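You operate a simulated robot arm through the tools that you are given. There is no shell and no other tool.

You are at the controls of a simulated robot arm. One attempt, no reset.

Task
The red pan has boiled over: turn it low, take the lid off and wipe the slab.
Fine: lid on the cold medium burner; the foam must sink; the pink sponge goes back. Keep hands, arms, cloths, sponges and paper off a bare flame, up to 10 cm above its pan supports. Touch a hot pan by its handle alone. Advice: take the hot lid by its knob. What is to be rubbed or washed off counts as gone when no trace of it is left.
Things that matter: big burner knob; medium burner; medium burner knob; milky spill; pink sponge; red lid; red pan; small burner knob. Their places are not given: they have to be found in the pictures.

It is judged by the outcome, as a careful person would: the job done as asked, and still so three seconds after it is handed in. It fails if anything else is knocked over, pushed out of place, dropped, spilled or broken. Lids that push on must go on centred and level and be pressed home; caps that screw on are set level and turned clockwise until they are tight. Flat cloth is picked up by pressing the open fingertips on it (5 to 10 N) and closing them slowly along it; thin cloth reads only 2 to 8 mm in the jaws.

Robot
A 6-joint arm with a two-finger gripper, fixed in place. Base frame: the origin is at the foot of the arm, x ahead of it, y to its left, z up. Units: mm, rad, N and s.
It reaches about 1298 mm from its shoulder. Its first joint turns from -2.601 to 2.601 rad. Payload 1.57 kg.
The TCP is the grasp point between the finger pads, 21 mm short of the fingertips. In the tool frame z runs along the fingers and y along their closing line. The gripper opens to 70 mm. The gripper's body begins 50 mm behind the TCP.
Orientation is told as [roll, pitch, yaw] about the base's x, y, z axes, in that order, counted from this pose: with the fingers straight down and closing along the base's y, the tool's x points along the base's -x, its y along +y and its z along -z.

Tools
- The arm moves only by the tool play_rows. Its argument "plan" is a list of rows, each a list of 7 numbers: the opening in per cent of the stroke, from 0 (shut) to 100 (fully open), then the shift along the tool's x, y, z in mm, then the turn, a rotation vector about the tool's x, y, z in rad. In form: [[fingers, x, y, z, rx, ry, rz], ...]. A call has 1 to 20 rows; each row is the pose to reach, as a shift and turn from the pose commanded when the call began, along the tool's axes at that moment. Each row takes 0.2 s and may step no farther than 50 mm and 0.15 rad from the row before; otherwise, or with a gripper value out of range, the whole call is refused. A pose out of reach is approached as far as the arm can. The call stops where the force on the tool passes 40 N (or 10 N more than at its start, if that is more) or the arm is blocked; 0.2 s more then pass. Each finger halts on what it meets, pressing with about 30 N; the grip force reading is that of the motor and also rises with nothing between the fingers. The clock runs only during rows and for 0.2 s after the last one: add rows that repeat a pose to give the fingers time. It gives the time, the measured TCP pose, the force on the tool (base axes), the opening and the grip force at its end, in the units of the frame above (readings bear some noise), with the torque about the TCP (base axes, N m) and any sound that the robot's microphone picked up.
- Cameras (640 x 400 px; columns grow to the right, rows downward): "scene" is fixed at [410.5, 661.9, 1463.1]; the picture's right is [-0.20, 0.98, 0.00], its down [0.39, 0.08, -0.92] and it looks along [-0.90, -0.18, -0.40] (base axes); focal length 214 px, centre (320, 200). "wrist" rides on the gripper at [79, 4, -81] in the tool frame; the picture's right is [-0.05, 1.00, 0.00], its down [-0.67, -0.04, -0.74] and it looks along [-0.74, -0.04, 0.67] (tool axes); focal length 256 px, centre (320, 200).
- capture(camera): a new picture of that camera. The clock stands still meanwhile.
- slide_trunk(by): slides the trunk up (or, below 0, down) by that many mm; the arm rides with it, the base frame stays. It gives what a move gives, with no picture.
- probe_pixels(camera, pixels): for up to 12 pixels [column, row] of the newest picture of that camera ("zoom" is the newest enlarged one), the place [x, y, z] in the base frame of the surface seen there, good to about 2 mm, but the place of the scene camera against the robot may be out by one fixed shift of up to 25 mm in any direction. The clock stands still meanwhile.
- enlarge(camera, box): a new picture of the part [left, top, right, bottom] of that camera's present view, enlarged. The clock stands still meanwhile.
- job_done(): hands the job in; it is judged then, once.

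Unless the task says otherwise, let go and move clear before handing in.

The tools are called by a JSON object that holds its "op" and its "data". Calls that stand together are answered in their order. play_rows: Moves the arm, as the interface text tells. Its arguments: {"type":"object","properties":{"plan":{"type":"array"}},"required":["plan"]} The other tools are called the same way: slide_trunk (by) slides the trunk up or down; capture (camera) takes a picture; probe_pixels (camera, pixels) gives the place of the surface under pixels of a picture; enlarge (camera, box) takes an enlarged picture of a part of a camera's view; job_done () hands the job in.

At the start:

```text
t: 0.0
position: [138.0, 587.1, 1258.1]
tool_rot: [0.001, -0.002, 0.001]
wrist_force: [0.4, -0.3, 0.3]
ft_torque: [-0.03, 0.0, 0.01]
grip_width: 69.9
gripper_force: 0.0
trunk travel left (down, up): [-939.0, 31.0]
```

scene: 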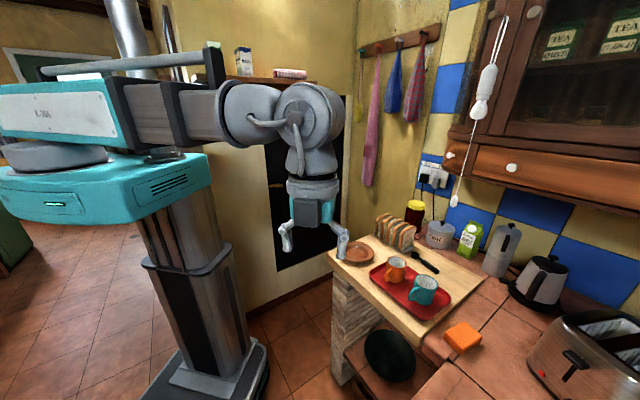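
wrist: 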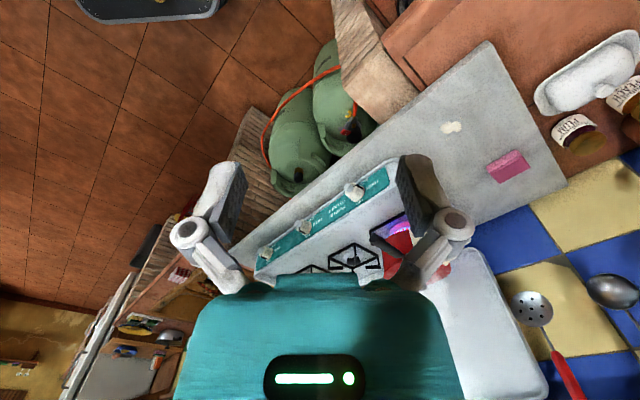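

The wrist picture shows the hob with three knobs (about 265,252; 305,228; 353,192), the red pan near (400,235), the milky spill at (451,127) and the pink sponge at (507,166). I'll enlarge and probe these.

{"op": "enlarge", "data": {"camera": "wrist", "box": [230, 140, 470, 290]}}

{"op": "probe_pixels", "data": {"camera": "wrist", "pixels": [[265, 252], [305, 228], [353, 192], [451, 127], [507, 166], [355, 262], [400, 240], [480, 100], [550, 180], [310, 270], [490, 45], [390, 170]]}}

{"op": "enlarge", "data": {"camera": "wrist", "box": [380, 30, 640, 200]}}

```text
2.67 times, centred on (350, 215) of wrist
```

zoom: 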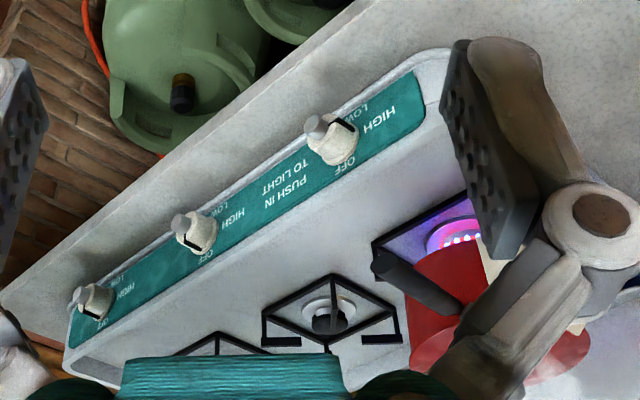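

```text
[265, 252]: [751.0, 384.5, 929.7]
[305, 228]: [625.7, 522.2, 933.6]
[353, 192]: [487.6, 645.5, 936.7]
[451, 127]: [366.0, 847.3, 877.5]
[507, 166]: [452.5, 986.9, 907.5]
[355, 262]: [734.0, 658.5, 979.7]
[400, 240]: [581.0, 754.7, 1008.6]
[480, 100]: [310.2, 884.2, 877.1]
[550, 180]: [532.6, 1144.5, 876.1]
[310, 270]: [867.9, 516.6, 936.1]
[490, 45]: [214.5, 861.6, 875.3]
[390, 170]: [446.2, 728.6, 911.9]
```

```text
2.35 times, centred on (510, 115) of wrist
```

zoom: 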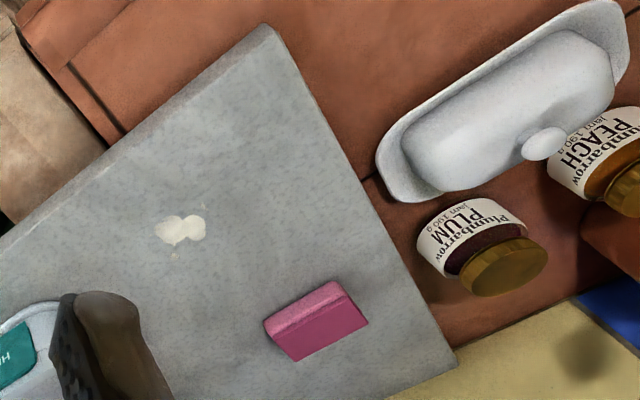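

The wrist picture shows the hob sits turned about 45° in the base frame, with knobs on a line from (751,384) to (488,645). I'll turn the gripper 45° and move over for a clear view of the pan.

{"op": "play_rows", "data": {"plan": [[100, -33, -18, 0, 0, 0, -0.131], [100, -67, -37, 0, 0, 0, -0.262], [100, -100, -55, 0, 0, 0, -0.393], [100, -133, -73, 0, 0, 0, -0.524], [100, -167, -92, 0, 0, 0, -0.654], [100, -200, -110, 0, 0, 0, -0.785], [100, -200, -110, 0, 0, 0, -0.785]]}}

{"op": "capture", "data": {"camera": "wrist"}}

```text
t: 1.6
position: [337.8, 476.9, 1258.8]
tool_rot: [0.0, -0.001, 0.788]
wrist_force: [0.7, 0.0, 0.3]
ft_torque: [0.04, 0.02, -0.02]
grip_width: 69.7
gripper_force: 0.0
trunk travel left (down, up): [-939.0, 31.0]
```

```text
taken
```

wrist: 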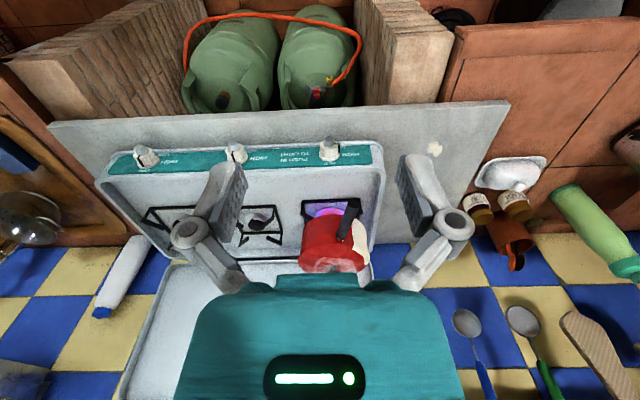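

The picture is upside down (far is low); the red pan is at (333,240) with a purple flame under it, partly hidden by the gripper. I'll move forward so the pan sits higher in the view.

{"op": "play_rows", "data": {"plan": [[100, -45, 0, 0, 0, 0, 0], [100, -90, 0, 0, 0, 0, 0], [100, -130, 0, 0, 0, 0, 0], [100, -130, 0, 0, 0, 0, 0]]}}

{"op": "capture", "data": {"camera": "wrist"}}

{"op": "enlarge", "data": {"camera": "wrist", "box": [240, 100, 440, 225]}}

```text
t: 2.6
position: [428.6, 569.7, 1258.9]
tool_rot: [0.0, 0.001, 0.786]
wrist_force: [0.9, -0.2, -0.4]
ft_torque: [0.0, 0.0, 0.0]
grip_width: 69.8
gripper_force: 0.0
trunk travel left (down, up): [-939.0, 31.0]
```

```text
taken
```

wrist: 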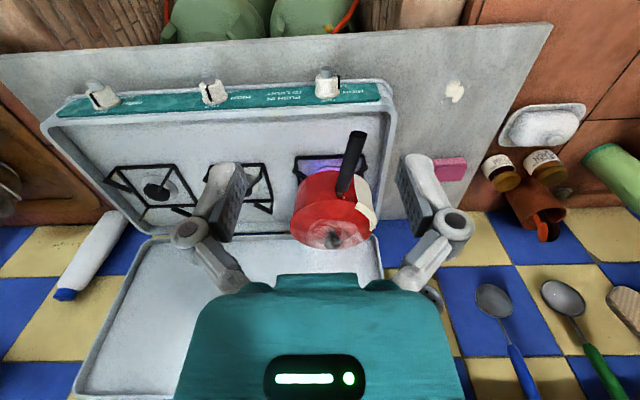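

```text
3.20 times, centred on (340, 162) of wrist
```

zoom: 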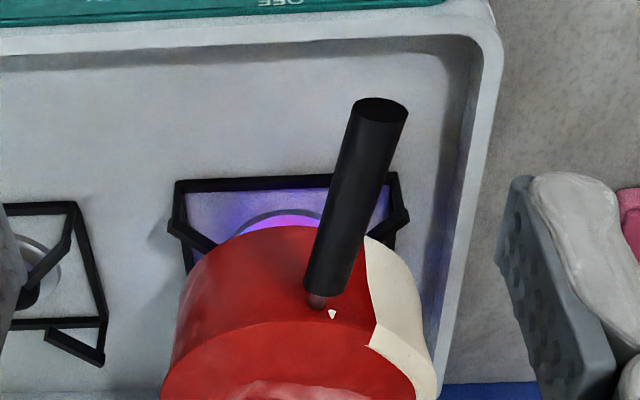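

The pan (333,200) has its handle pointing to the front, foam down its right side, and the lid knob near (333,238). I'll zoom on knobs and burners and probe them.

{"op": "enlarge", "data": {"camera": "wrist", "box": [70, 60, 230, 160]}}

{"op": "enlarge", "data": {"camera": "wrist", "box": [180, 50, 400, 187]}}

{"op": "enlarge", "data": {"camera": "wrist", "box": [80, 130, 280, 255]}}

{"op": "probe_pixels", "data": {"camera": "wrist", "pixels": [[100, 95], [212, 90], [328, 82], [158, 190], [258, 185], [333, 238], [356, 140], [345, 190], [454, 92], [450, 168], [330, 215], [316, 165]]}}

```text
4.00 times, centred on (150, 110) of wrist
```

zoom: 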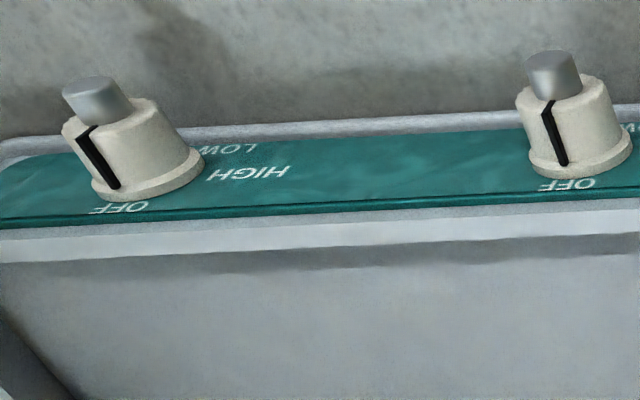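

```text
2.91 times, centred on (290, 118) of wrist
```

zoom: 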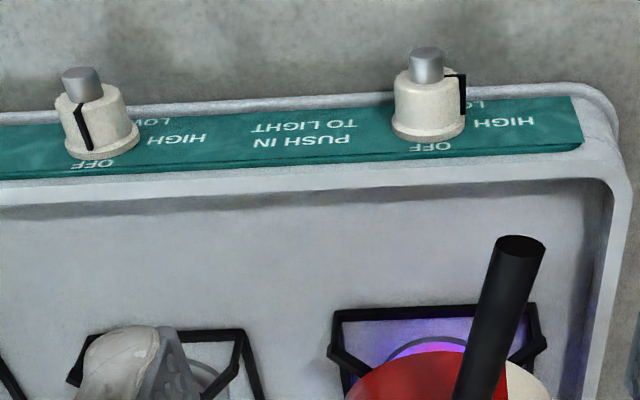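

```text
3.20 times, centred on (180, 192) of wrist
```

zoom: 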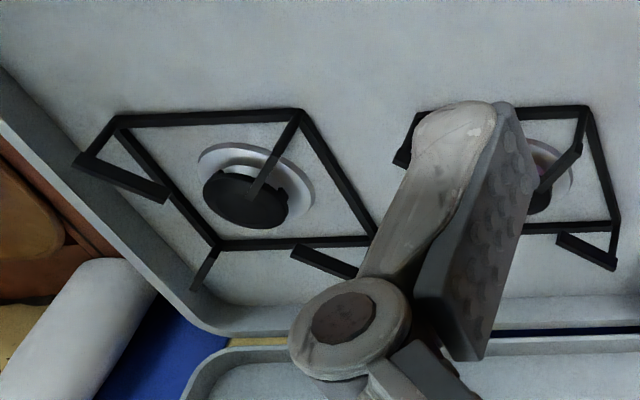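

```text
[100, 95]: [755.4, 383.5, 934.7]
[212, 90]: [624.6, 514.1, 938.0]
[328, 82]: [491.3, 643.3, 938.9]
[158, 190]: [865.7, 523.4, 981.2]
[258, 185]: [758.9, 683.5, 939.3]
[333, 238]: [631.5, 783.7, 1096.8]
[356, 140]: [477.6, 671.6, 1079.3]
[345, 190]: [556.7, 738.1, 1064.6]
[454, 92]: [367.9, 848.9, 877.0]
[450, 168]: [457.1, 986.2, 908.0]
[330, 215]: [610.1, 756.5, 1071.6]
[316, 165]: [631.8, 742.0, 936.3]
```

All three knobs lie along one line with matching burners behind; the right knob (491,643) points to HIGH, OFF is down and LOW is up in the picture. I'll move left to compare burner sizes and see labels.

{"op": "play_rows", "data": {"plan": [[100, -20, -45, 0, 0, 0, 0], [100, -40, -90, 0, 0, 0, 0], [100, -50, -135, 0, 0, 0, 0], [100, -50, -180, 0, 0, 0, 0], [100, -50, -220, 0, 0, 0, 0], [100, -50, -220, 0, 0, 0, 0]]}}

{"op": "capture", "data": {"camera": "wrist"}}

{"op": "enlarge", "data": {"camera": "wrist", "box": [200, 50, 440, 200]}}

```text
t: 4.0
position: [621.7, 448.4, 1258.8]
tool_rot: [0.0, 0.0, 0.785]
wrist_force: [-1.7, -0.2, 0.6]
ft_torque: [0.02, -0.02, 0.01]
grip_width: 70.1
gripper_force: 0.0
trunk travel left (down, up): [-939.0, 31.0]
```

```text
taken
```

wrist: 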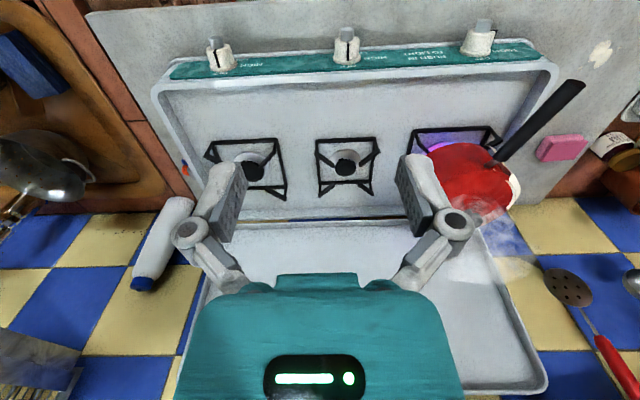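

```text
2.67 times, centred on (320, 125) of wrist
```

zoom: 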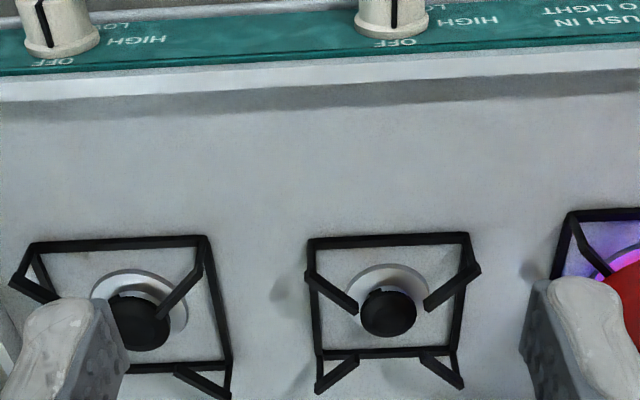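

Burner grates differ: right (lit) front edge columns 413–492, left 207–277, middle 316–375, so right is big, left medium, middle small. I'll probe these to confirm.

{"op": "probe_pixels", "data": {"camera": "wrist", "pixels": [[207, 142], [277, 139], [316, 141], [375, 138], [413, 131], [490, 127], [252, 168], [345, 166], [285, 198], [370, 194], [345, 155], [250, 158]]}}

{"op": "enlarge", "data": {"camera": "wrist", "box": [400, 60, 600, 250]}}

{"op": "enlarge", "data": {"camera": "wrist", "box": [190, 100, 300, 220]}}

```text
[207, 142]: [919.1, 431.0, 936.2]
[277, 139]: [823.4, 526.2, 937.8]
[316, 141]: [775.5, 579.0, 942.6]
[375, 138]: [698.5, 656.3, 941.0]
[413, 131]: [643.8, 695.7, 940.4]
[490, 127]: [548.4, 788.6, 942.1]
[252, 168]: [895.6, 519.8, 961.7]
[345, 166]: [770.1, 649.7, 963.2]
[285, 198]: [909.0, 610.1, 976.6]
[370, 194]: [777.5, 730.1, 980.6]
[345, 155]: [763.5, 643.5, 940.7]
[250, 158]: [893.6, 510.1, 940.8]
```

```text
2.11 times, centred on (500, 155) of wrist
```

zoom: 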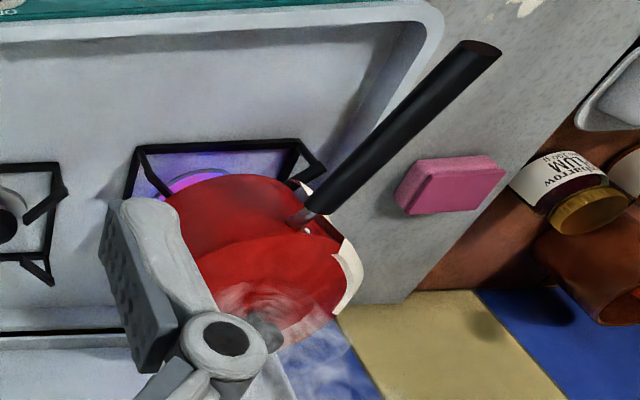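

```text
3.33 times, centred on (245, 160) of wrist
```

zoom: 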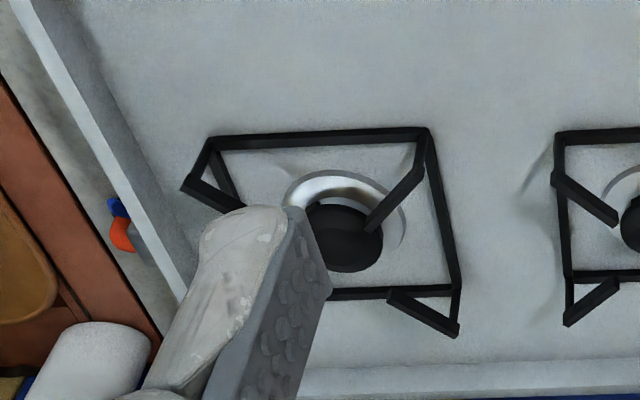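

Left is clearly larger than the middle, but I want to be sure about left vs right. I'll shift so the left burner sits between the fingers.

{"op": "play_rows", "data": {"plan": [[100, 0, -45, 0, 0, 0, 0], [100, 0, -90, 0, 0, 0, 0], [100, 0, -130, 0, 0, 0, 0], [100, 0, -130, 0, 0, 0, 0]]}}

{"op": "capture", "data": {"camera": "wrist"}}

{"op": "enlarge", "data": {"camera": "wrist", "box": [220, 100, 420, 225]}}

{"op": "enlarge", "data": {"camera": "wrist", "box": [240, 20, 400, 120]}}

```text
t: 5.0
position: [714.5, 357.5, 1257.7]
tool_rot: [0.0, 0.0, 0.784]
wrist_force: [-0.3, 0.1, -0.7]
ft_torque: [-0.02, 0.02, -0.01]
grip_width: 70.0
gripper_force: 0.0
trunk travel left (down, up): [-939.0, 31.0]
```

```text
taken
```

wrist: 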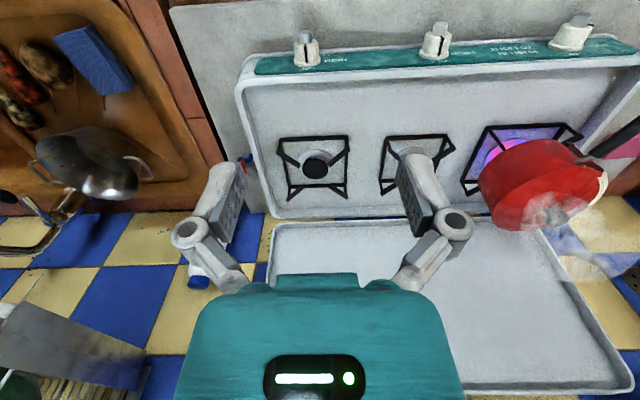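

```text
3.20 times, centred on (320, 162) of wrist
```

zoom: 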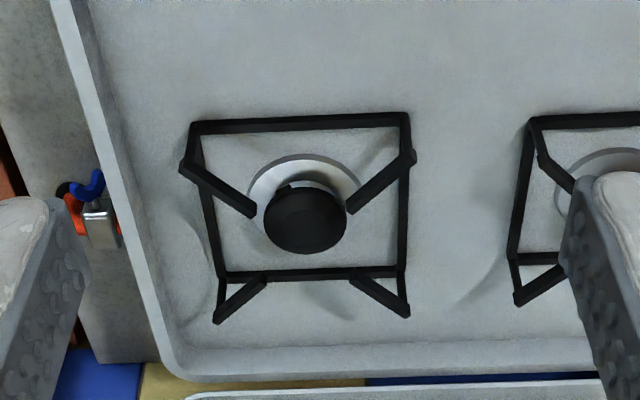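

```text
4.00 times, centred on (320, 70) of wrist
```

zoom: 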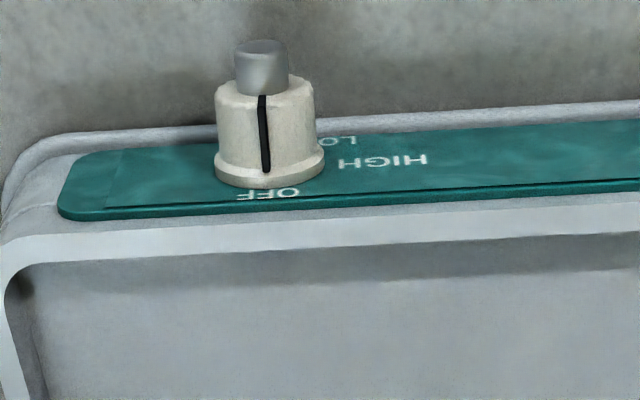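

{"op": "probe_pixels", "data": {"camera": "wrist", "pixels": [[281, 138], [347, 135.5], [386, 137], [453, 136], [488, 127], [577, 125], [288, 187], [345, 184], [316, 165], [316, 160], [304, 176], [328, 173]]}}

{"op": "enlarge", "data": {"camera": "wrist", "box": [370, 100, 610, 250]}}

```text
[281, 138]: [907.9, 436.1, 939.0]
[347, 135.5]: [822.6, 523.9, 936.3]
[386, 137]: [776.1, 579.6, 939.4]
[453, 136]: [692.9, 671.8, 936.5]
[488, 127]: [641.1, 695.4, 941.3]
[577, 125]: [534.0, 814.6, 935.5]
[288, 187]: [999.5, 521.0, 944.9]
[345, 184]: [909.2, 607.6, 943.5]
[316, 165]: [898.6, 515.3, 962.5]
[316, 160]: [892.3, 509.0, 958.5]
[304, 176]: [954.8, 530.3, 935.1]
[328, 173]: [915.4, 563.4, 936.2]
```

```text
2.67 times, centred on (490, 175) of wrist
```

zoom: 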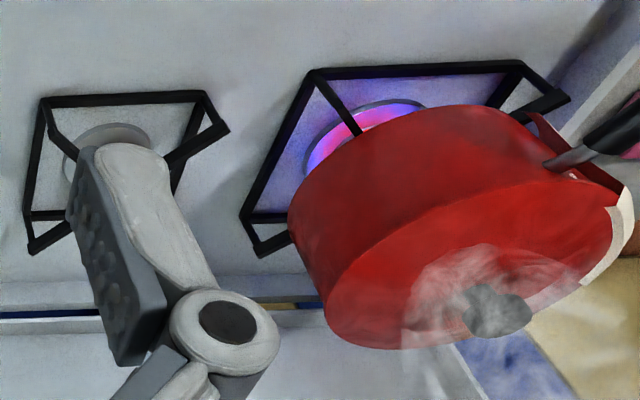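

Grate fronts measure about 122 mm (left), 109 mm (middle), 132 mm (right), so the lit right burner is big, the left is medium (centre near 908,523) and the middle is small. Next I'll go look closely at the big burner's knob from the front.

{"op": "play_rows", "data": {"plan": [[100, 14, 39, 14, 0, 0, 0], [100, 27, 78, 27, 0, 0, 0], [100, 41, 117, 41, 0, 0, 0], [100, 54, 156, 54, 0, 0, 0], [100, 68, 195, 68, 0, 0, 0], [100, 81, 234, 81, 0, 0, 0], [100, 95, 273, 95, 0, 0, 0], [100, 108, 312, 108, 0, 0, 0], [100, 108, 312, 108, 0, 0, 0]]}}

{"op": "capture", "data": {"camera": "wrist"}}

{"op": "enlarge", "data": {"camera": "wrist", "box": [270, 80, 430, 180]}}

```text
t: 7.0
position: [416.2, 503.2, 1258.0]
tool_rot: [0.0, 0.001, 0.783]
wrist_force: [0.3, 0.6, -0.3]
ft_torque: [0.0, 0.02, -0.03]
grip_width: 70.0
gripper_force: 0.0
out of reach, approached as far as the arm can: row 1, 2, 3, 4, 5, 6, 7, 8, 9
trunk travel left (down, up): [-939.0, 31.0]
```

```text
taken
```

wrist: 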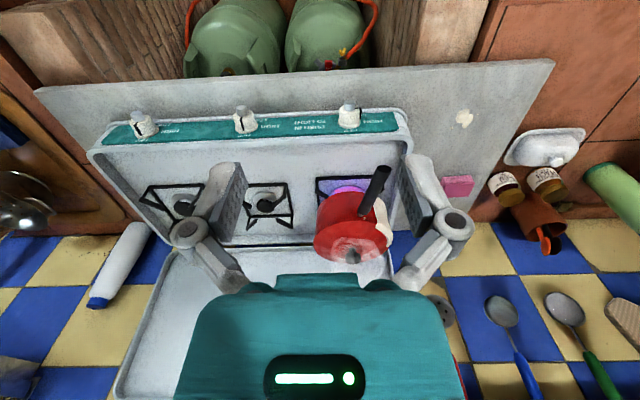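

```text
4.00 times, centred on (350, 130) of wrist
```

zoom: 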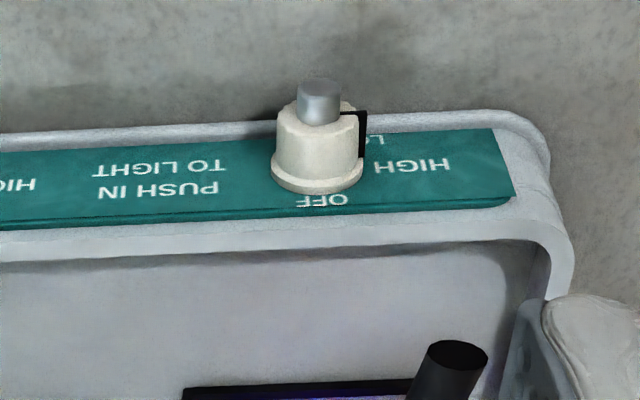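

The arm could not go lower by itself (z stayed 1258), so height must come from the trunk. I'll lower the trunk 100 mm and look at the knob at (350,120) again.

{"op": "slide_trunk", "data": {"by": -100}}

{"op": "capture", "data": {"camera": "wrist"}}

{"op": "enlarge", "data": {"camera": "wrist", "box": [280, 80, 440, 180]}}

{"op": "capture", "data": {"camera": "scene"}}

```text
t: 8.3
position: [416.8, 501.5, 1158.0]
tool_rot: [0.001, -0.001, 0.786]
wrist_force: [-0.1, 0.3, 0.1]
ft_torque: [0.0, 0.0, 0.0]
grip_width: 69.9
gripper_force: 0.1
trunk travel left (down, up): [-839.0, 131.0]
```

```text
taken
```

wrist: 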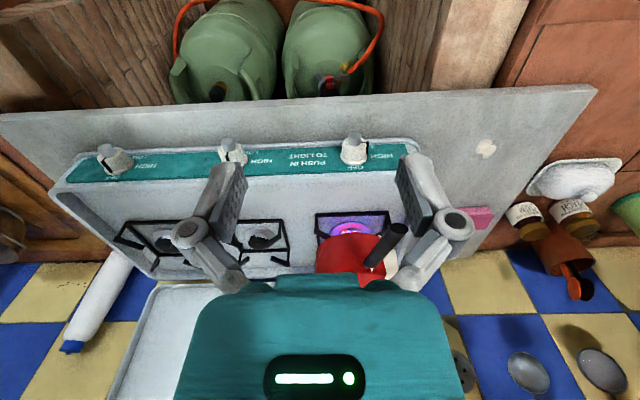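

```text
4.00 times, centred on (360, 130) of wrist
```

zoom: 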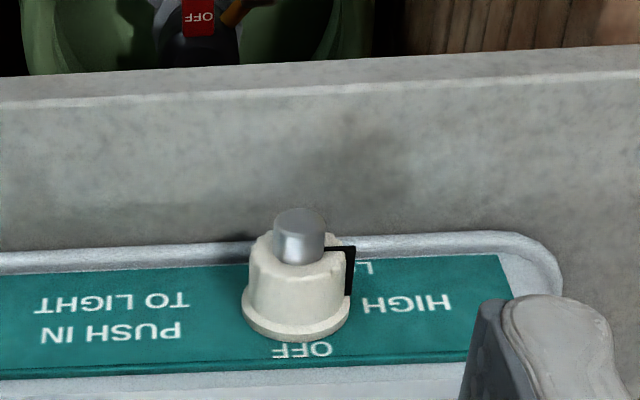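

```text
taken
```

scene: 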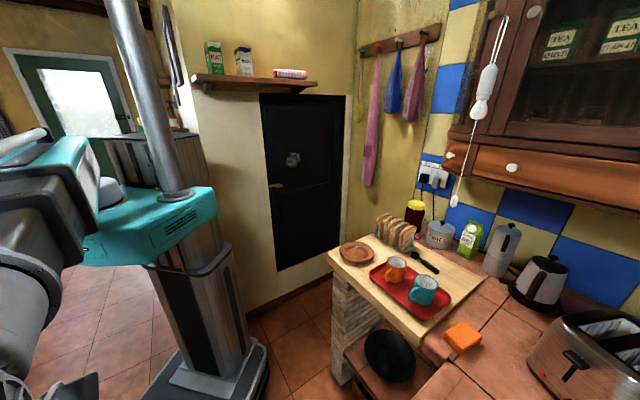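

Trunk motion works. I'll probe the panel plane and the knob body in the enlarged picture (silver tip at (298,235), body at (298,290)).

{"op": "probe_pixels", "data": {"camera": "zoom", "pixels": [[60, 285], [60, 365], [210, 290], [210, 360], [420, 275], [420, 335], [300, 215], [300, 245], [298, 290], [265, 275], [335, 275], [298, 333]]}}

{"op": "probe_pixels", "data": {"camera": "wrist", "pixels": [[399, 229], [385, 250], [377, 266], [345, 245], [362, 272], [487, 148], [477, 218], [350, 215]]}}

```text
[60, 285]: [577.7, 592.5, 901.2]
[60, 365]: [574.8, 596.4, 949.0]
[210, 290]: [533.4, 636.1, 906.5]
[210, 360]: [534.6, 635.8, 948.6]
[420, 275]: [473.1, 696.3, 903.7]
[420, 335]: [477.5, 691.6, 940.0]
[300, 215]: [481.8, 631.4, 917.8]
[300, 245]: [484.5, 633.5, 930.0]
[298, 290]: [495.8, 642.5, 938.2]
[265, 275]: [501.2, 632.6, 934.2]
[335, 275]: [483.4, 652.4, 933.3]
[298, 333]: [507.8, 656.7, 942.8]
```

```text
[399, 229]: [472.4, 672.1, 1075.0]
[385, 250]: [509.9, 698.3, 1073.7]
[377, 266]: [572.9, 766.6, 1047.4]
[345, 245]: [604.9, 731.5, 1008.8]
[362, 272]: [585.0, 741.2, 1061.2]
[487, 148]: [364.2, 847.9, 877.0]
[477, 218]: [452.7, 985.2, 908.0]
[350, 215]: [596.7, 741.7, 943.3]
```

The panel is a vertical plane at v≈827 (45° direction), and the knob axis is horizontal at about u=106, z≈923, so the knob should be gripped from the front. I'll test how freely the arm itself moves in height, and find the slab's front edge.

{"op": "probe_pixels", "data": {"camera": "wrist", "pixels": [[300, 108], [300, 102], [300, 97], [450, 98], [450, 110], [360, 135], [590, 90], [100, 130]]}}

{"op": "play_rows", "data": {"plan": [[100, 0, 0, 15, 0, 0, 0], [100, 0, 0, 30, 0, 0, 0], [100, 0, 0, 30, 0, 0, 0]]}}

```text
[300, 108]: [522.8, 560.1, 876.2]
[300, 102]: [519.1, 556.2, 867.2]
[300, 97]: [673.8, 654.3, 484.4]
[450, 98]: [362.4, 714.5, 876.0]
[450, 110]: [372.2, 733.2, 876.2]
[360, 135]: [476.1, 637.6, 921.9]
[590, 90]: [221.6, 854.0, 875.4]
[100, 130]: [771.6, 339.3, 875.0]
```

```text
t: 9.1
position: [415.2, 502.2, 1158.2]
tool_rot: [0.0, 0.0, 0.787]
wrist_force: [0.0, 0.0, -0.2]
ft_torque: [-0.01, -0.03, -0.02]
grip_width: 69.8
gripper_force: 0.0
out of reach, approached as far as the arm can: row 1, 2, 3
trunk travel left (down, up): [-839.0, 131.0]
```

The slab's front edge lies at v≈764, so a horizontal gripper would have its wrist clear in front of it. The arm refused to go down; I'll test going up and tilting.

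{"op": "play_rows", "data": {"plan": [[100, 0, 0, -15, 0, 0, 0], [100, 0, 0, -30, 0, 0, 0], [100, 0, 0, -30, 0, 0, 0]]}}

{"op": "play_rows", "data": {"plan": [[100, 0, 0, 0, 0, -0.1, 0], [100, 0, 0, 0, 0, -0.2, 0], [100, 0, 0, 0, 0, -0.2, 0]]}}

```text
t: 9.9
position: [415.7, 502.8, 1158.1]
tool_rot: [0.0, -0.001, 0.785]
wrist_force: [-0.6, 0.5, -0.5]
ft_torque: [-0.01, -0.01, 0.01]
grip_width: 69.8
gripper_force: 0.0
out of reach, approached as far as the arm can: row 1, 2, 3
trunk travel left (down, up): [-839.0, 131.0]
```

```text
t: 10.7
position: [415.3, 501.3, 1161.7]
tool_rot: [-0.001, -0.201, 0.786]
wrist_force: [0.0, 0.2, -0.5]
ft_torque: [0.0, -0.04, -0.04]
grip_width: 69.7
gripper_force: 0.1
out of reach, approached as far as the arm can: row 2, 3
trunk travel left (down, up): [-839.0, 131.0]
```

Now it's clear: the arm is SCARA-like — height comes from the trunk, and pitching about a wrist ~180 mm behind the TCP works. I'll pitch further so the camera looks level, then lower the trunk to see the panel frontally.

{"op": "play_rows", "data": {"plan": [[100, 0, 0, 0, 0, -0.133, 0], [100, 0, 0, 0, 0, -0.267, 0], [100, 0, 0, 0, 0, -0.4, 0], [100, 0, 0, 0, 0, -0.533, 0], [100, 0, 0, 0, 0, -0.533, 0]]}}

{"op": "slide_trunk", "data": {"by": -220}}

{"op": "capture", "data": {"camera": "wrist"}}

```text
t: 11.9
position: [416.0, 502.8, 1205.3]
tool_rot: [0.001, -0.733, 0.785]
wrist_force: [0.6, -0.4, 0.2]
ft_torque: [0.03, -0.01, 0.0]
grip_width: 70.1
gripper_force: 0.0
out of reach, approached as far as the arm can: row 1, 2, 3, 4, 5
trunk travel left (down, up): [-839.0, 131.0]
```

```text
t: 14.3
position: [415.3, 501.9, 986.4]
tool_rot: [0.001, -0.732, 0.786]
wrist_force: [-0.6, -0.2, 0.4]
ft_torque: [0.0, 0.0, -0.01]
grip_width: 69.5
gripper_force: 0.0
trunk travel left (down, up): [-619.0, 351.0]
```

```text
taken
```

wrist: 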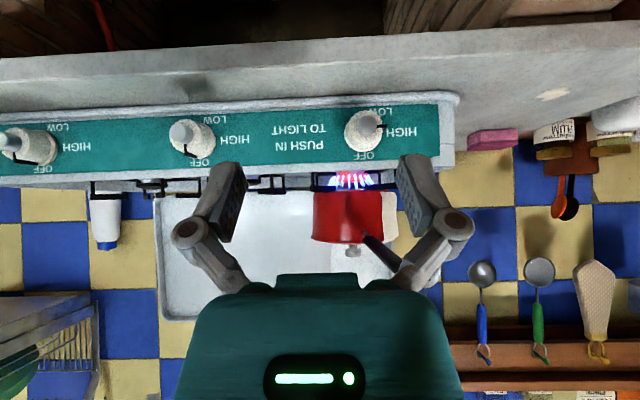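

Now I see the panel frontally: OFF above, HIGH at the side, LOW below-side. Zooming on the knob.

{"op": "enlarge", "data": {"camera": "wrist", "box": [300, 80, 460, 180]}}

{"op": "probe_pixels", "data": {"camera": "wrist", "pixels": [[363, 155], [403, 132], [383, 112], [366, 118], [355, 130], [375, 130], [363, 140], [350, 200], [353, 250], [376, 243], [320, 170], [300, 130]]}}

{"op": "enlarge", "data": {"camera": "wrist", "box": [290, 160, 450, 260]}}

```text
4.00 times, centred on (380, 130) of wrist
```

zoom: 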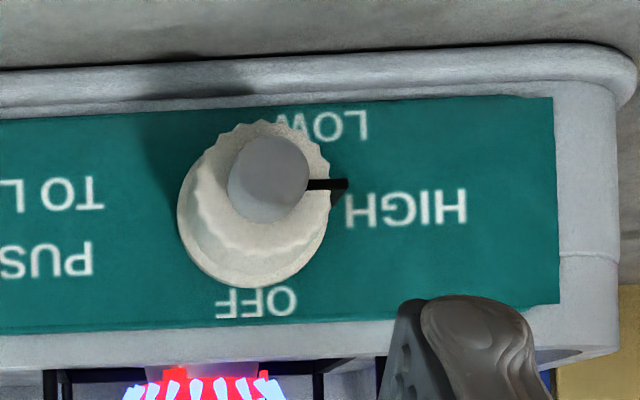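

```text
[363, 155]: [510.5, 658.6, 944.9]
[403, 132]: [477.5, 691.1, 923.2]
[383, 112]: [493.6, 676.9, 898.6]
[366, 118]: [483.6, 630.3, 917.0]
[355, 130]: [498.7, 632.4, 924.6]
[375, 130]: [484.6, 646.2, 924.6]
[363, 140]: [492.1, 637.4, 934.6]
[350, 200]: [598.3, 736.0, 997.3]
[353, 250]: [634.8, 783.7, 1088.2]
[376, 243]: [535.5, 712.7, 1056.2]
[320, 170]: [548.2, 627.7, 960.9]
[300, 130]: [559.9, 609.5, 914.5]
```

```text
4.00 times, centred on (370, 210) of wrist
```

zoom: 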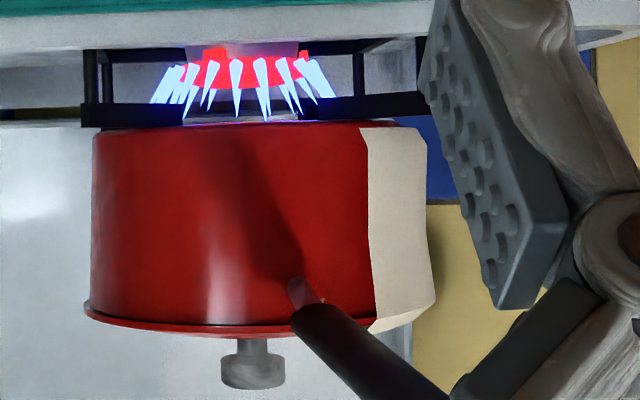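

Frontal probing puts the dial labels at OFF (u105, z945), HIGH (u151, z923), LOW (u129, z899), so the knob centre is about u=105, z=922 and LOW lies roughly 45–65° beyond HIGH, counter-clockwise from the front. I'll refine the knob's axis by probing its silver tip.

{"op": "enlarge", "data": {"camera": "wrist", "box": [336, 100, 400, 140]}}

{"op": "probe_pixels", "data": {"camera": "wrist", "pixels": [[368, 122.5], [373, 122.5], [363, 122.5], [368, 117], [368, 128], [376, 122], [351, 122], [359, 113], [360, 144], [372, 138], [384, 127], [347, 133]]}}

```text
10.00 times, centred on (368, 120) of wrist
```

zoom: 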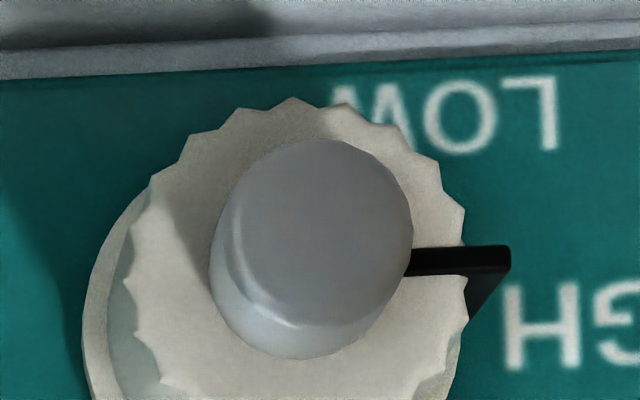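

```text
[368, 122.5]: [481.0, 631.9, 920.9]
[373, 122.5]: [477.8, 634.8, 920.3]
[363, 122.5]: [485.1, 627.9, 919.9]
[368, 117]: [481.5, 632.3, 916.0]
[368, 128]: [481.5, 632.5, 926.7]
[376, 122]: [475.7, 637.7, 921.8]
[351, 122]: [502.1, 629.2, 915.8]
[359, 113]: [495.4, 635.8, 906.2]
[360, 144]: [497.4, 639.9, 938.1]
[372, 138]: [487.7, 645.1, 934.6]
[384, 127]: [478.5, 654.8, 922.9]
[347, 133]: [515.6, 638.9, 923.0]
```

The knob axis is at u≈106.8, z≈921.8, with the front face at v≈799 and the pointer fin exactly on HIGH. I'll level the gripper to horizontal and roll it −60° so the fingers avoid the fin and the slab.

{"op": "play_rows", "data": {"plan": [[77, 0, 0, 0, 0, -0.14, 0], [77, 0, 0, 0, 0, -0.28, 0], [77, 0, 0, 0, 0, -0.42, 0], [77, 0, 0, 0, 0, -0.56, 0], [77, 0, 0, 0, 0, -0.7, 0], [77, 0, 0, 0, 0, -0.838, 0], [77, 0, 0, 0, 0, -0.838, 0]]}}

{"op": "play_rows", "data": {"plan": [[77, 0, 0, 0, 0, 0, -0.15], [77, 0, 0, 0, 0, 0, -0.3], [77, 0, 0, 0, 0, 0, -0.45], [77, 0, 0, 0, 0, 0, -0.6], [77, 0, 0, 0, 0, 0, -0.75], [77, 0, 0, 0, 0, 0, -0.9], [77, 0, 0, 0, 0, 0, -1.047], [77, 0, 0, 0, 0, 0, -1.047]]}}

{"op": "capture", "data": {"camera": "wrist"}}

{"op": "capture", "data": {"camera": "scene"}}

```text
t: 15.9
position: [439.0, 546.0, 1124.8]
tool_rot: [-0.175, -1.57, 0.962]
wrist_force: [0.6, -0.2, -0.7]
ft_torque: [0.02, 0.0, 0.02]
grip_width: 53.9
gripper_force: 0.0
out of reach, approached as far as the arm can: row 1, 2, 3, 4, 5, 6, 7
trunk travel left (down, up): [-619.0, 351.0]
```

```text
t: 17.7
position: [441.9, 546.1, 1123.3]
tool_rot: [-1.566, -0.522, 2.353]
wrist_force: [0.8, -0.7, -0.8]
ft_torque: [0.0, -0.01, -0.04]
grip_width: 54.0
gripper_force: 0.1
trunk travel left (down, up): [-619.0, 351.0]
```

```text
taken
```

wrist: 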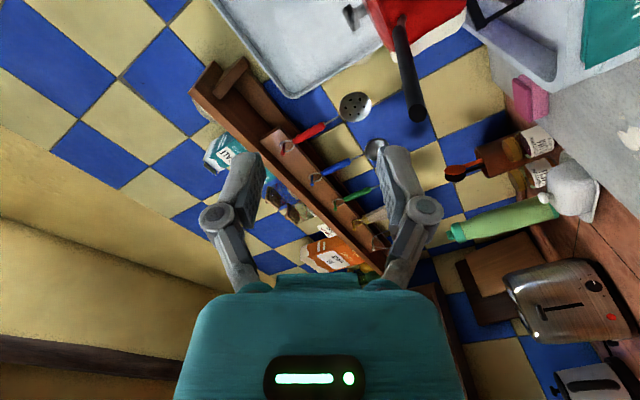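

```text
taken
```

scene: 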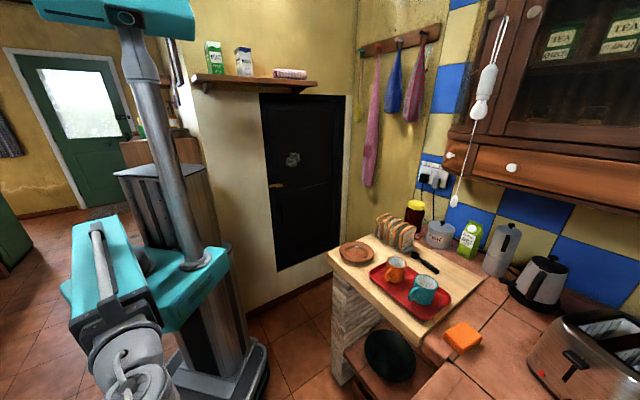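

The tool is now horizontal along +v with fingers at 60°, at u≈74, v≈699 (shifted since the arm was folded tightly). I'll lower the trunk to the knob's height.

{"op": "slide_trunk", "data": {"by": -201.5}}

{"op": "capture", "data": {"camera": "wrist"}}

```text
t: 19.8
position: [441.6, 545.0, 921.1]
tool_rot: [-1.565, -0.524, 2.353]
wrist_force: [0.8, 0.4, -0.1]
ft_torque: [-0.01, 0.0, -0.02]
grip_width: 53.9
gripper_force: 0.1
trunk travel left (down, up): [-418.0, 552.0]
```

```text
taken
```

wrist: 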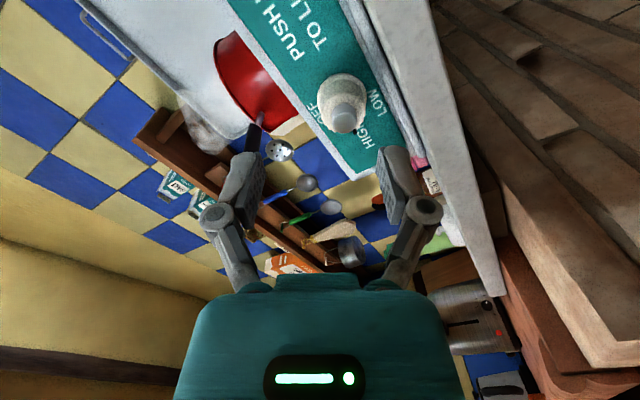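

The knob is in view at (345,110). I'll verify its position with the camera at this closer range.

{"op": "enlarge", "data": {"camera": "wrist", "box": [290, 60, 410, 135]}}

{"op": "probe_pixels", "data": {"camera": "wrist", "pixels": [[349, 117], [340, 117], [356, 120], [349, 126], [348, 108], [365, 112], [335, 88], [322, 100]]}}

```text
5.33 times, centred on (350, 98) of wrist
```

zoom: 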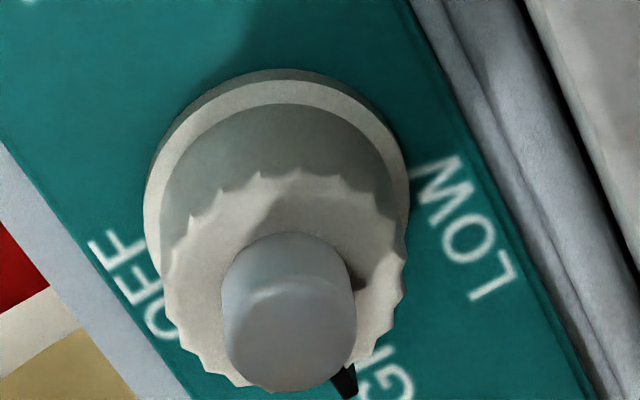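

```text
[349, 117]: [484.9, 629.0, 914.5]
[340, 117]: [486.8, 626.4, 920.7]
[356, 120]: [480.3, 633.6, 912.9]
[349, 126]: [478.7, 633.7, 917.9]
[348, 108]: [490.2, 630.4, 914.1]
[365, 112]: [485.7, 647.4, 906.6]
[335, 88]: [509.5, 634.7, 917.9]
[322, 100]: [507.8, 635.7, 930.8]
```

{"op": "probe_pixels", "data": {"camera": "wrist", "pixels": [[344.4, 122.8], [334, 122], [355.5, 122], [344.5, 115], [344.5, 132]]}}

```text
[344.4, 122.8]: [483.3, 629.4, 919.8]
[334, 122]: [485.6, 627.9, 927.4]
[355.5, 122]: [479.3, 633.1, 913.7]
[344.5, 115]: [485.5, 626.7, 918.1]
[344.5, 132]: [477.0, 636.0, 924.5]
```

Cap-face points average to u≈106, z≈921, which agrees. I'll move sideways to the axis and forward so the fingers straddle the knob.

{"op": "play_rows", "data": {"plan": [[77, -14.3, 8.3, 0, 0, 0, 0], [77, -28.7, 16.5, 0, 0, 0, 0], [77, -28.7, 16.5, 30, 0, 0, 0], [77, -28.7, 16.5, 55, 0, 0, 0], [77, -28.7, 16.5, 80, 0, 0, 0], [77, -28.7, 16.5, 99, 0, 0, 0], [77, -28.7, 16.5, 99, 0, 0, 0]]}}

{"op": "capture", "data": {"camera": "wrist"}}

```text
t: 21.4
position: [488.2, 639.1, 921.5]
tool_rot: [-1.565, -0.522, 2.352]
wrist_force: [0.5, -0.4, 0.1]
ft_torque: [0.02, 0.05, 0.0]
grip_width: 53.9
gripper_force: 0.1
trunk travel left (down, up): [-418.0, 552.0]
```

```text
taken
```

wrist: 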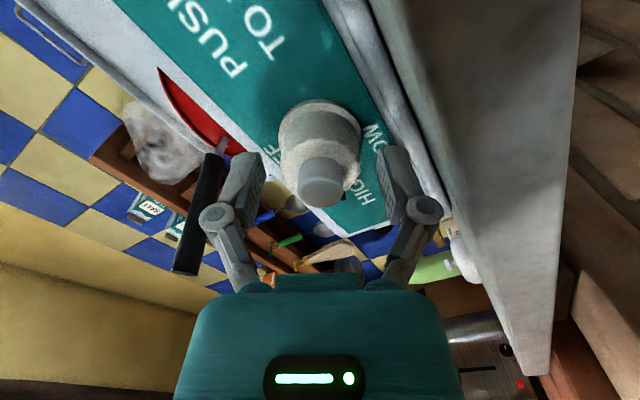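

The fingers straddle the knob (TCP u=106.7, v=797). I'll close on it.

{"op": "play_rows", "data": {"plan": [[60, 0, 0, 0, 0, 0, 0], [45, 0, 0, 0, 0, 0, 0], [30, 0, 0, 0, 0, 0, 0], [30, 0, 0, 0, 0, 0, 0]]}}

{"op": "capture", "data": {"camera": "wrist"}}

```text
t: 22.4
position: [487.2, 638.9, 922.3]
tool_rot: [-1.566, -0.524, 2.353]
wrist_force: [-2.1, 0.8, -3.2]
ft_torque: [0.03, 0.01, 0.25]
grip_width: 36.4
gripper_force: 31.6
trunk travel left (down, up): [-418.0, 552.0]
```

```text
taken
```

wrist: 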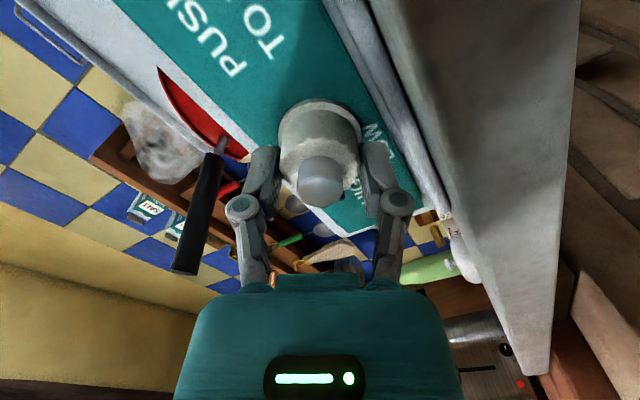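

The knob is held (36.4 mm, low side force). I'll turn it −45° about the tool axis (counter-clockwise from the front) and watch force and flame.

{"op": "play_rows", "data": {"plan": [[30, 0, 0, 0, 0, 0, -0.1], [30, 0, 0, 0, 0, 0, -0.2], [30, 0, 0, 0, 0, 0, -0.3], [30, 0, 0, 0, 0, 0, -0.4], [30, 0, 0, 0, 0, 0, -0.5], [30, 0, 0, 0, 0, 0, -0.6], [30, 0, 0, 0, 0, 0, -0.7], [30, 0, 0, 0, 0, 0, -0.785], [30, 0, 0, 0, 0, 0, -0.785]]}}

{"op": "capture", "data": {"camera": "wrist"}}

```text
t: 23.8
position: [487.7, 639.6, 920.9]
tool_rot: [-1.564, 0.023, 2.356]
wrist_force: [-6.4, -0.2, -28.6]
ft_torque: [-0.31, 0.41, -0.13]
grip_width: 36.5
gripper_force: 31.6
trunk travel left (down, up): [-418.0, 552.0]
stopped in row 6: the force on the tool passed its limit at 42 N (the readings are from after the stop); the commanded pose is now the measured one
```

```text
taken
```

wrist: 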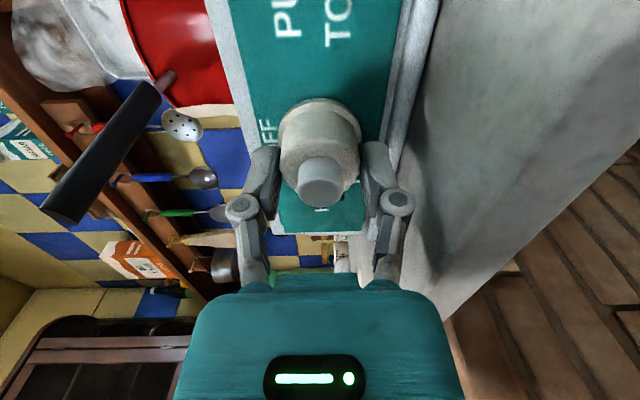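

The tool turned 31° and stopped with a −28 N vertical push, along the closing line — the tool is a bit off the knob's axis rather than at a stop. I'll check the clearance of the lower finger to the tray lip and the knob centre by probing.

{"op": "enlarge", "data": {"camera": "wrist", "box": [230, 80, 430, 230]}}

{"op": "probe_pixels", "data": {"camera": "wrist", "pixels": [[395, 100], [402, 100], [410, 100], [418, 100], [320, 185], [308, 185], [332, 185], [320, 178], [320, 196], [383, 130], [390, 130], [430, 120]]}}

```text
2.67 times, centred on (330, 155) of wrist
```

zoom: 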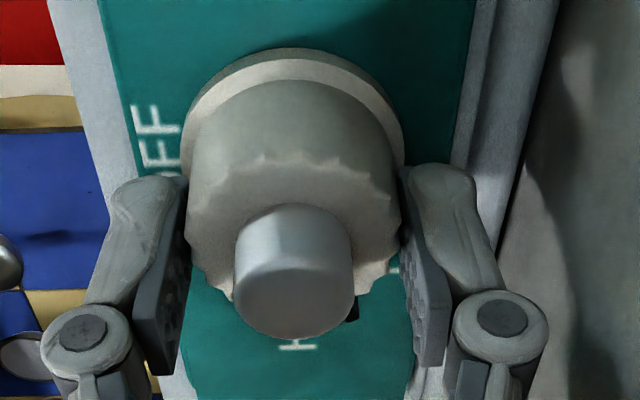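

```text
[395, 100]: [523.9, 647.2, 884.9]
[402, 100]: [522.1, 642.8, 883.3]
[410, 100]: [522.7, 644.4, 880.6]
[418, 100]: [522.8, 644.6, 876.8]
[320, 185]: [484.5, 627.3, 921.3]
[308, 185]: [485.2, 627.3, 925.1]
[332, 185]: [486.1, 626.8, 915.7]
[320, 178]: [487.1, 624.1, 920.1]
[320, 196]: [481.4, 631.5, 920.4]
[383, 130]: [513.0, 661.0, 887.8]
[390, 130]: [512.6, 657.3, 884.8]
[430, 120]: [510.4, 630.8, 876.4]
```

The lip sits at v≥824, clear of the fingertips, and the pointer (black, zoom (352,310)) has turned about 30° towards LOW. I'll release slightly to relieve the strain and re-centre.

{"op": "play_rows", "data": {"plan": [[60, 0, 0, 0, 0, 0, 0], [68, 0, 0, 0, 0, 0, 0], [68, 0, 0, 0, 0, 0, 0]]}}

{"op": "enlarge", "data": {"camera": "wrist", "box": [230, 80, 430, 230]}}

```text
t: 24.6
position: [488.1, 637.8, 922.3]
tool_rot: [-1.566, 0.026, 2.356]
wrist_force: [-0.4, -1.3, -0.8]
ft_torque: [0.01, 0.03, 0.03]
grip_width: 47.5
gripper_force: 0.1
trunk travel left (down, up): [-418.0, 552.0]
```

```text
2.67 times, centred on (330, 155) of wrist
```

zoom: 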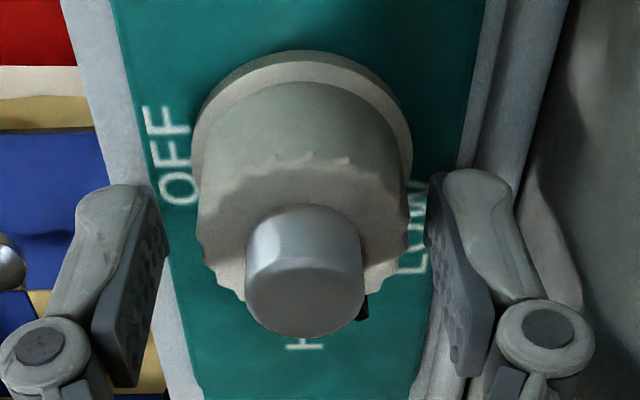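

Freed, the tool springs up to z=922.3, so the knob axis is ~1.6 mm lower. I'll lower the trunk by 1.6 mm and re-grip.

{"op": "slide_trunk", "data": {"by": -1.6}}

{"op": "play_rows", "data": {"plan": [[55, 0, 0, 0, 0, 0, 0], [40, 0, 0, 0, 0, 0, 0], [30, 0, 0, 0, 0, 0, 0], [30, 0, 0, 0, 0, 0, 0]]}}

```text
t: 25.1
position: [486.7, 637.8, 920.2]
tool_rot: [-1.567, 0.026, 2.356]
wrist_force: [-0.1, 0.1, 0.1]
ft_torque: [0.02, 0.02, -0.01]
grip_width: 47.5
gripper_force: 0.0
trunk travel left (down, up): [-416.0, 554.0]
```

```text
t: 26.1
position: [486.7, 638.4, 920.3]
tool_rot: [-1.566, 0.027, 2.356]
wrist_force: [-1.5, -2.3, -3.3]
ft_torque: [-0.02, 0.08, -0.08]
grip_width: 36.3
gripper_force: 32.0
trunk travel left (down, up): [-416.0, 554.0]
```

Well centred now (3 N residual). I'll turn further by 0.35 rad, to about 51° beyond HIGH.

{"op": "play_rows", "data": {"plan": [[30, 0, 0, 0, 0, 0, -0.07], [30, 0, 0, 0, 0, 0, -0.14], [30, 0, 0, 0, 0, 0, -0.21], [30, 0, 0, 0, 0, 0, -0.28], [30, 0, 0, 0, 0, 0, -0.35], [30, 0, 0, 0, 0, 0, -0.35]]}}

{"op": "capture", "data": {"camera": "wrist"}}

{"op": "enlarge", "data": {"camera": "wrist", "box": [230, 80, 430, 230]}}

```text
t: 27.5
position: [487.5, 639.6, 919.9]
tool_rot: [-1.565, 0.376, 2.357]
wrist_force: [-10.6, -12.8, -26.3]
ft_torque: [-0.19, 0.27, -0.39]
grip_width: 36.6
gripper_force: 31.8
trunk travel left (down, up): [-416.0, 554.0]
```

```text
taken
```

wrist: 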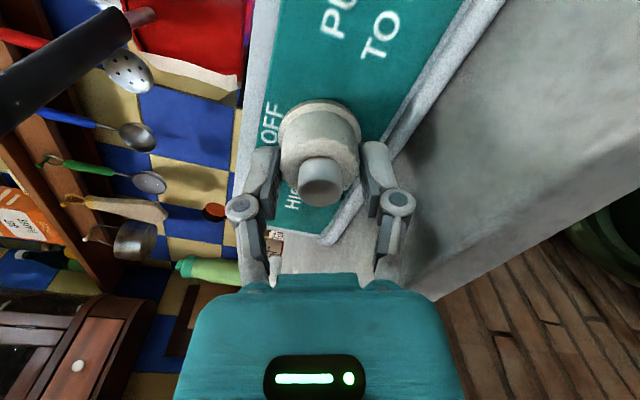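

```text
2.67 times, centred on (330, 155) of wrist
```

zoom: 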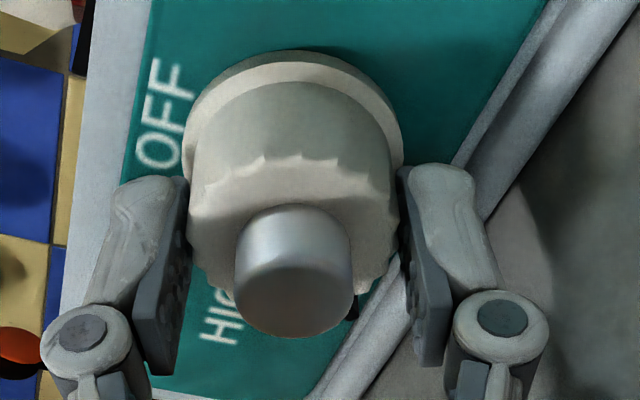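

Total turn is about 51° now. I'll release and back straight off to look at the pointer and the flame.

{"op": "play_rows", "data": {"plan": [[60, 0, 0, 0, 0, 0, 0], [70, 0, 0, 0, 0, 0, 0], [70, 0, 0, 0, 0, 0, 0], [70, 0, 0, -30, 0, 0, 0], [70, 0, 0, -60, 0, 0, 0], [70, 0, 0, -90, 0, 0, 0], [70, 0, 0, -90, 0, 0, 0]]}}

{"op": "capture", "data": {"camera": "wrist"}}

{"op": "enlarge", "data": {"camera": "wrist", "box": [260, 40, 420, 140]}}

```text
t: 29.1
position: [424.0, 574.7, 919.6]
tool_rot: [-1.568, 0.378, 2.359]
wrist_force: [0.1, 0.3, 0.0]
ft_torque: [0.01, 0.01, 0.0]
grip_width: 49.2
gripper_force: 0.0
trunk travel left (down, up): [-416.0, 554.0]
```

```text
taken
```

wrist: 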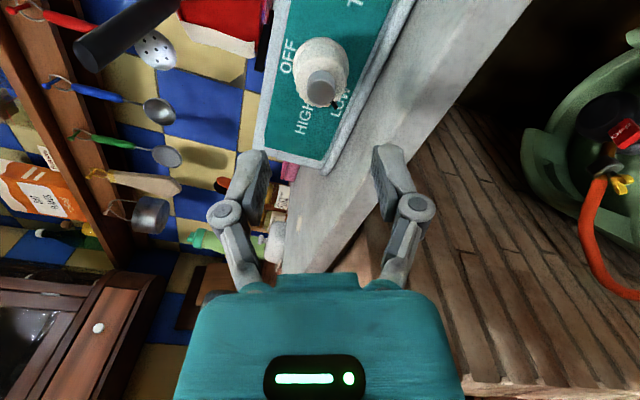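

```text
4.00 times, centred on (340, 90) of wrist
```

zoom: 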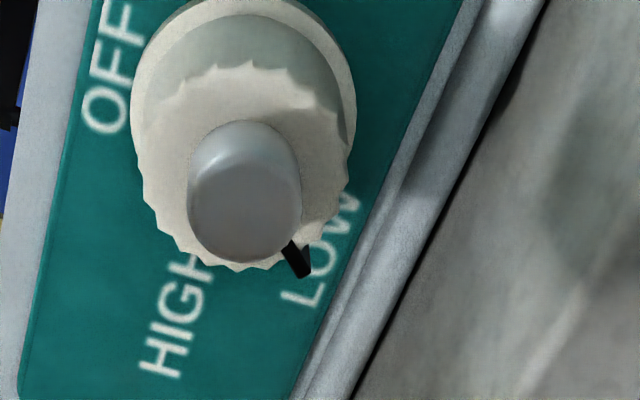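

The pointer (zoom 300,260) now leans toward the LOW label. I'll measure its angle by probing.

{"op": "probe_pixels", "data": {"camera": "zoom", "pixels": [[304, 270], [296, 252], [300, 262], [245, 215], [205, 200], [300, 210], [245, 250], [308, 300], [350, 205], [325, 245]]}}

```text
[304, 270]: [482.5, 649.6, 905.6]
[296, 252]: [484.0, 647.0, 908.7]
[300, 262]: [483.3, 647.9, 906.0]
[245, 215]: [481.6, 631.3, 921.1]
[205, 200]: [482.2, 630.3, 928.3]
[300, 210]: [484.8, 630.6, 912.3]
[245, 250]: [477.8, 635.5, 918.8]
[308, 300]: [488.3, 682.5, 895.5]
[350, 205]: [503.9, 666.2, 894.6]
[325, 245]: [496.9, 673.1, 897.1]
```

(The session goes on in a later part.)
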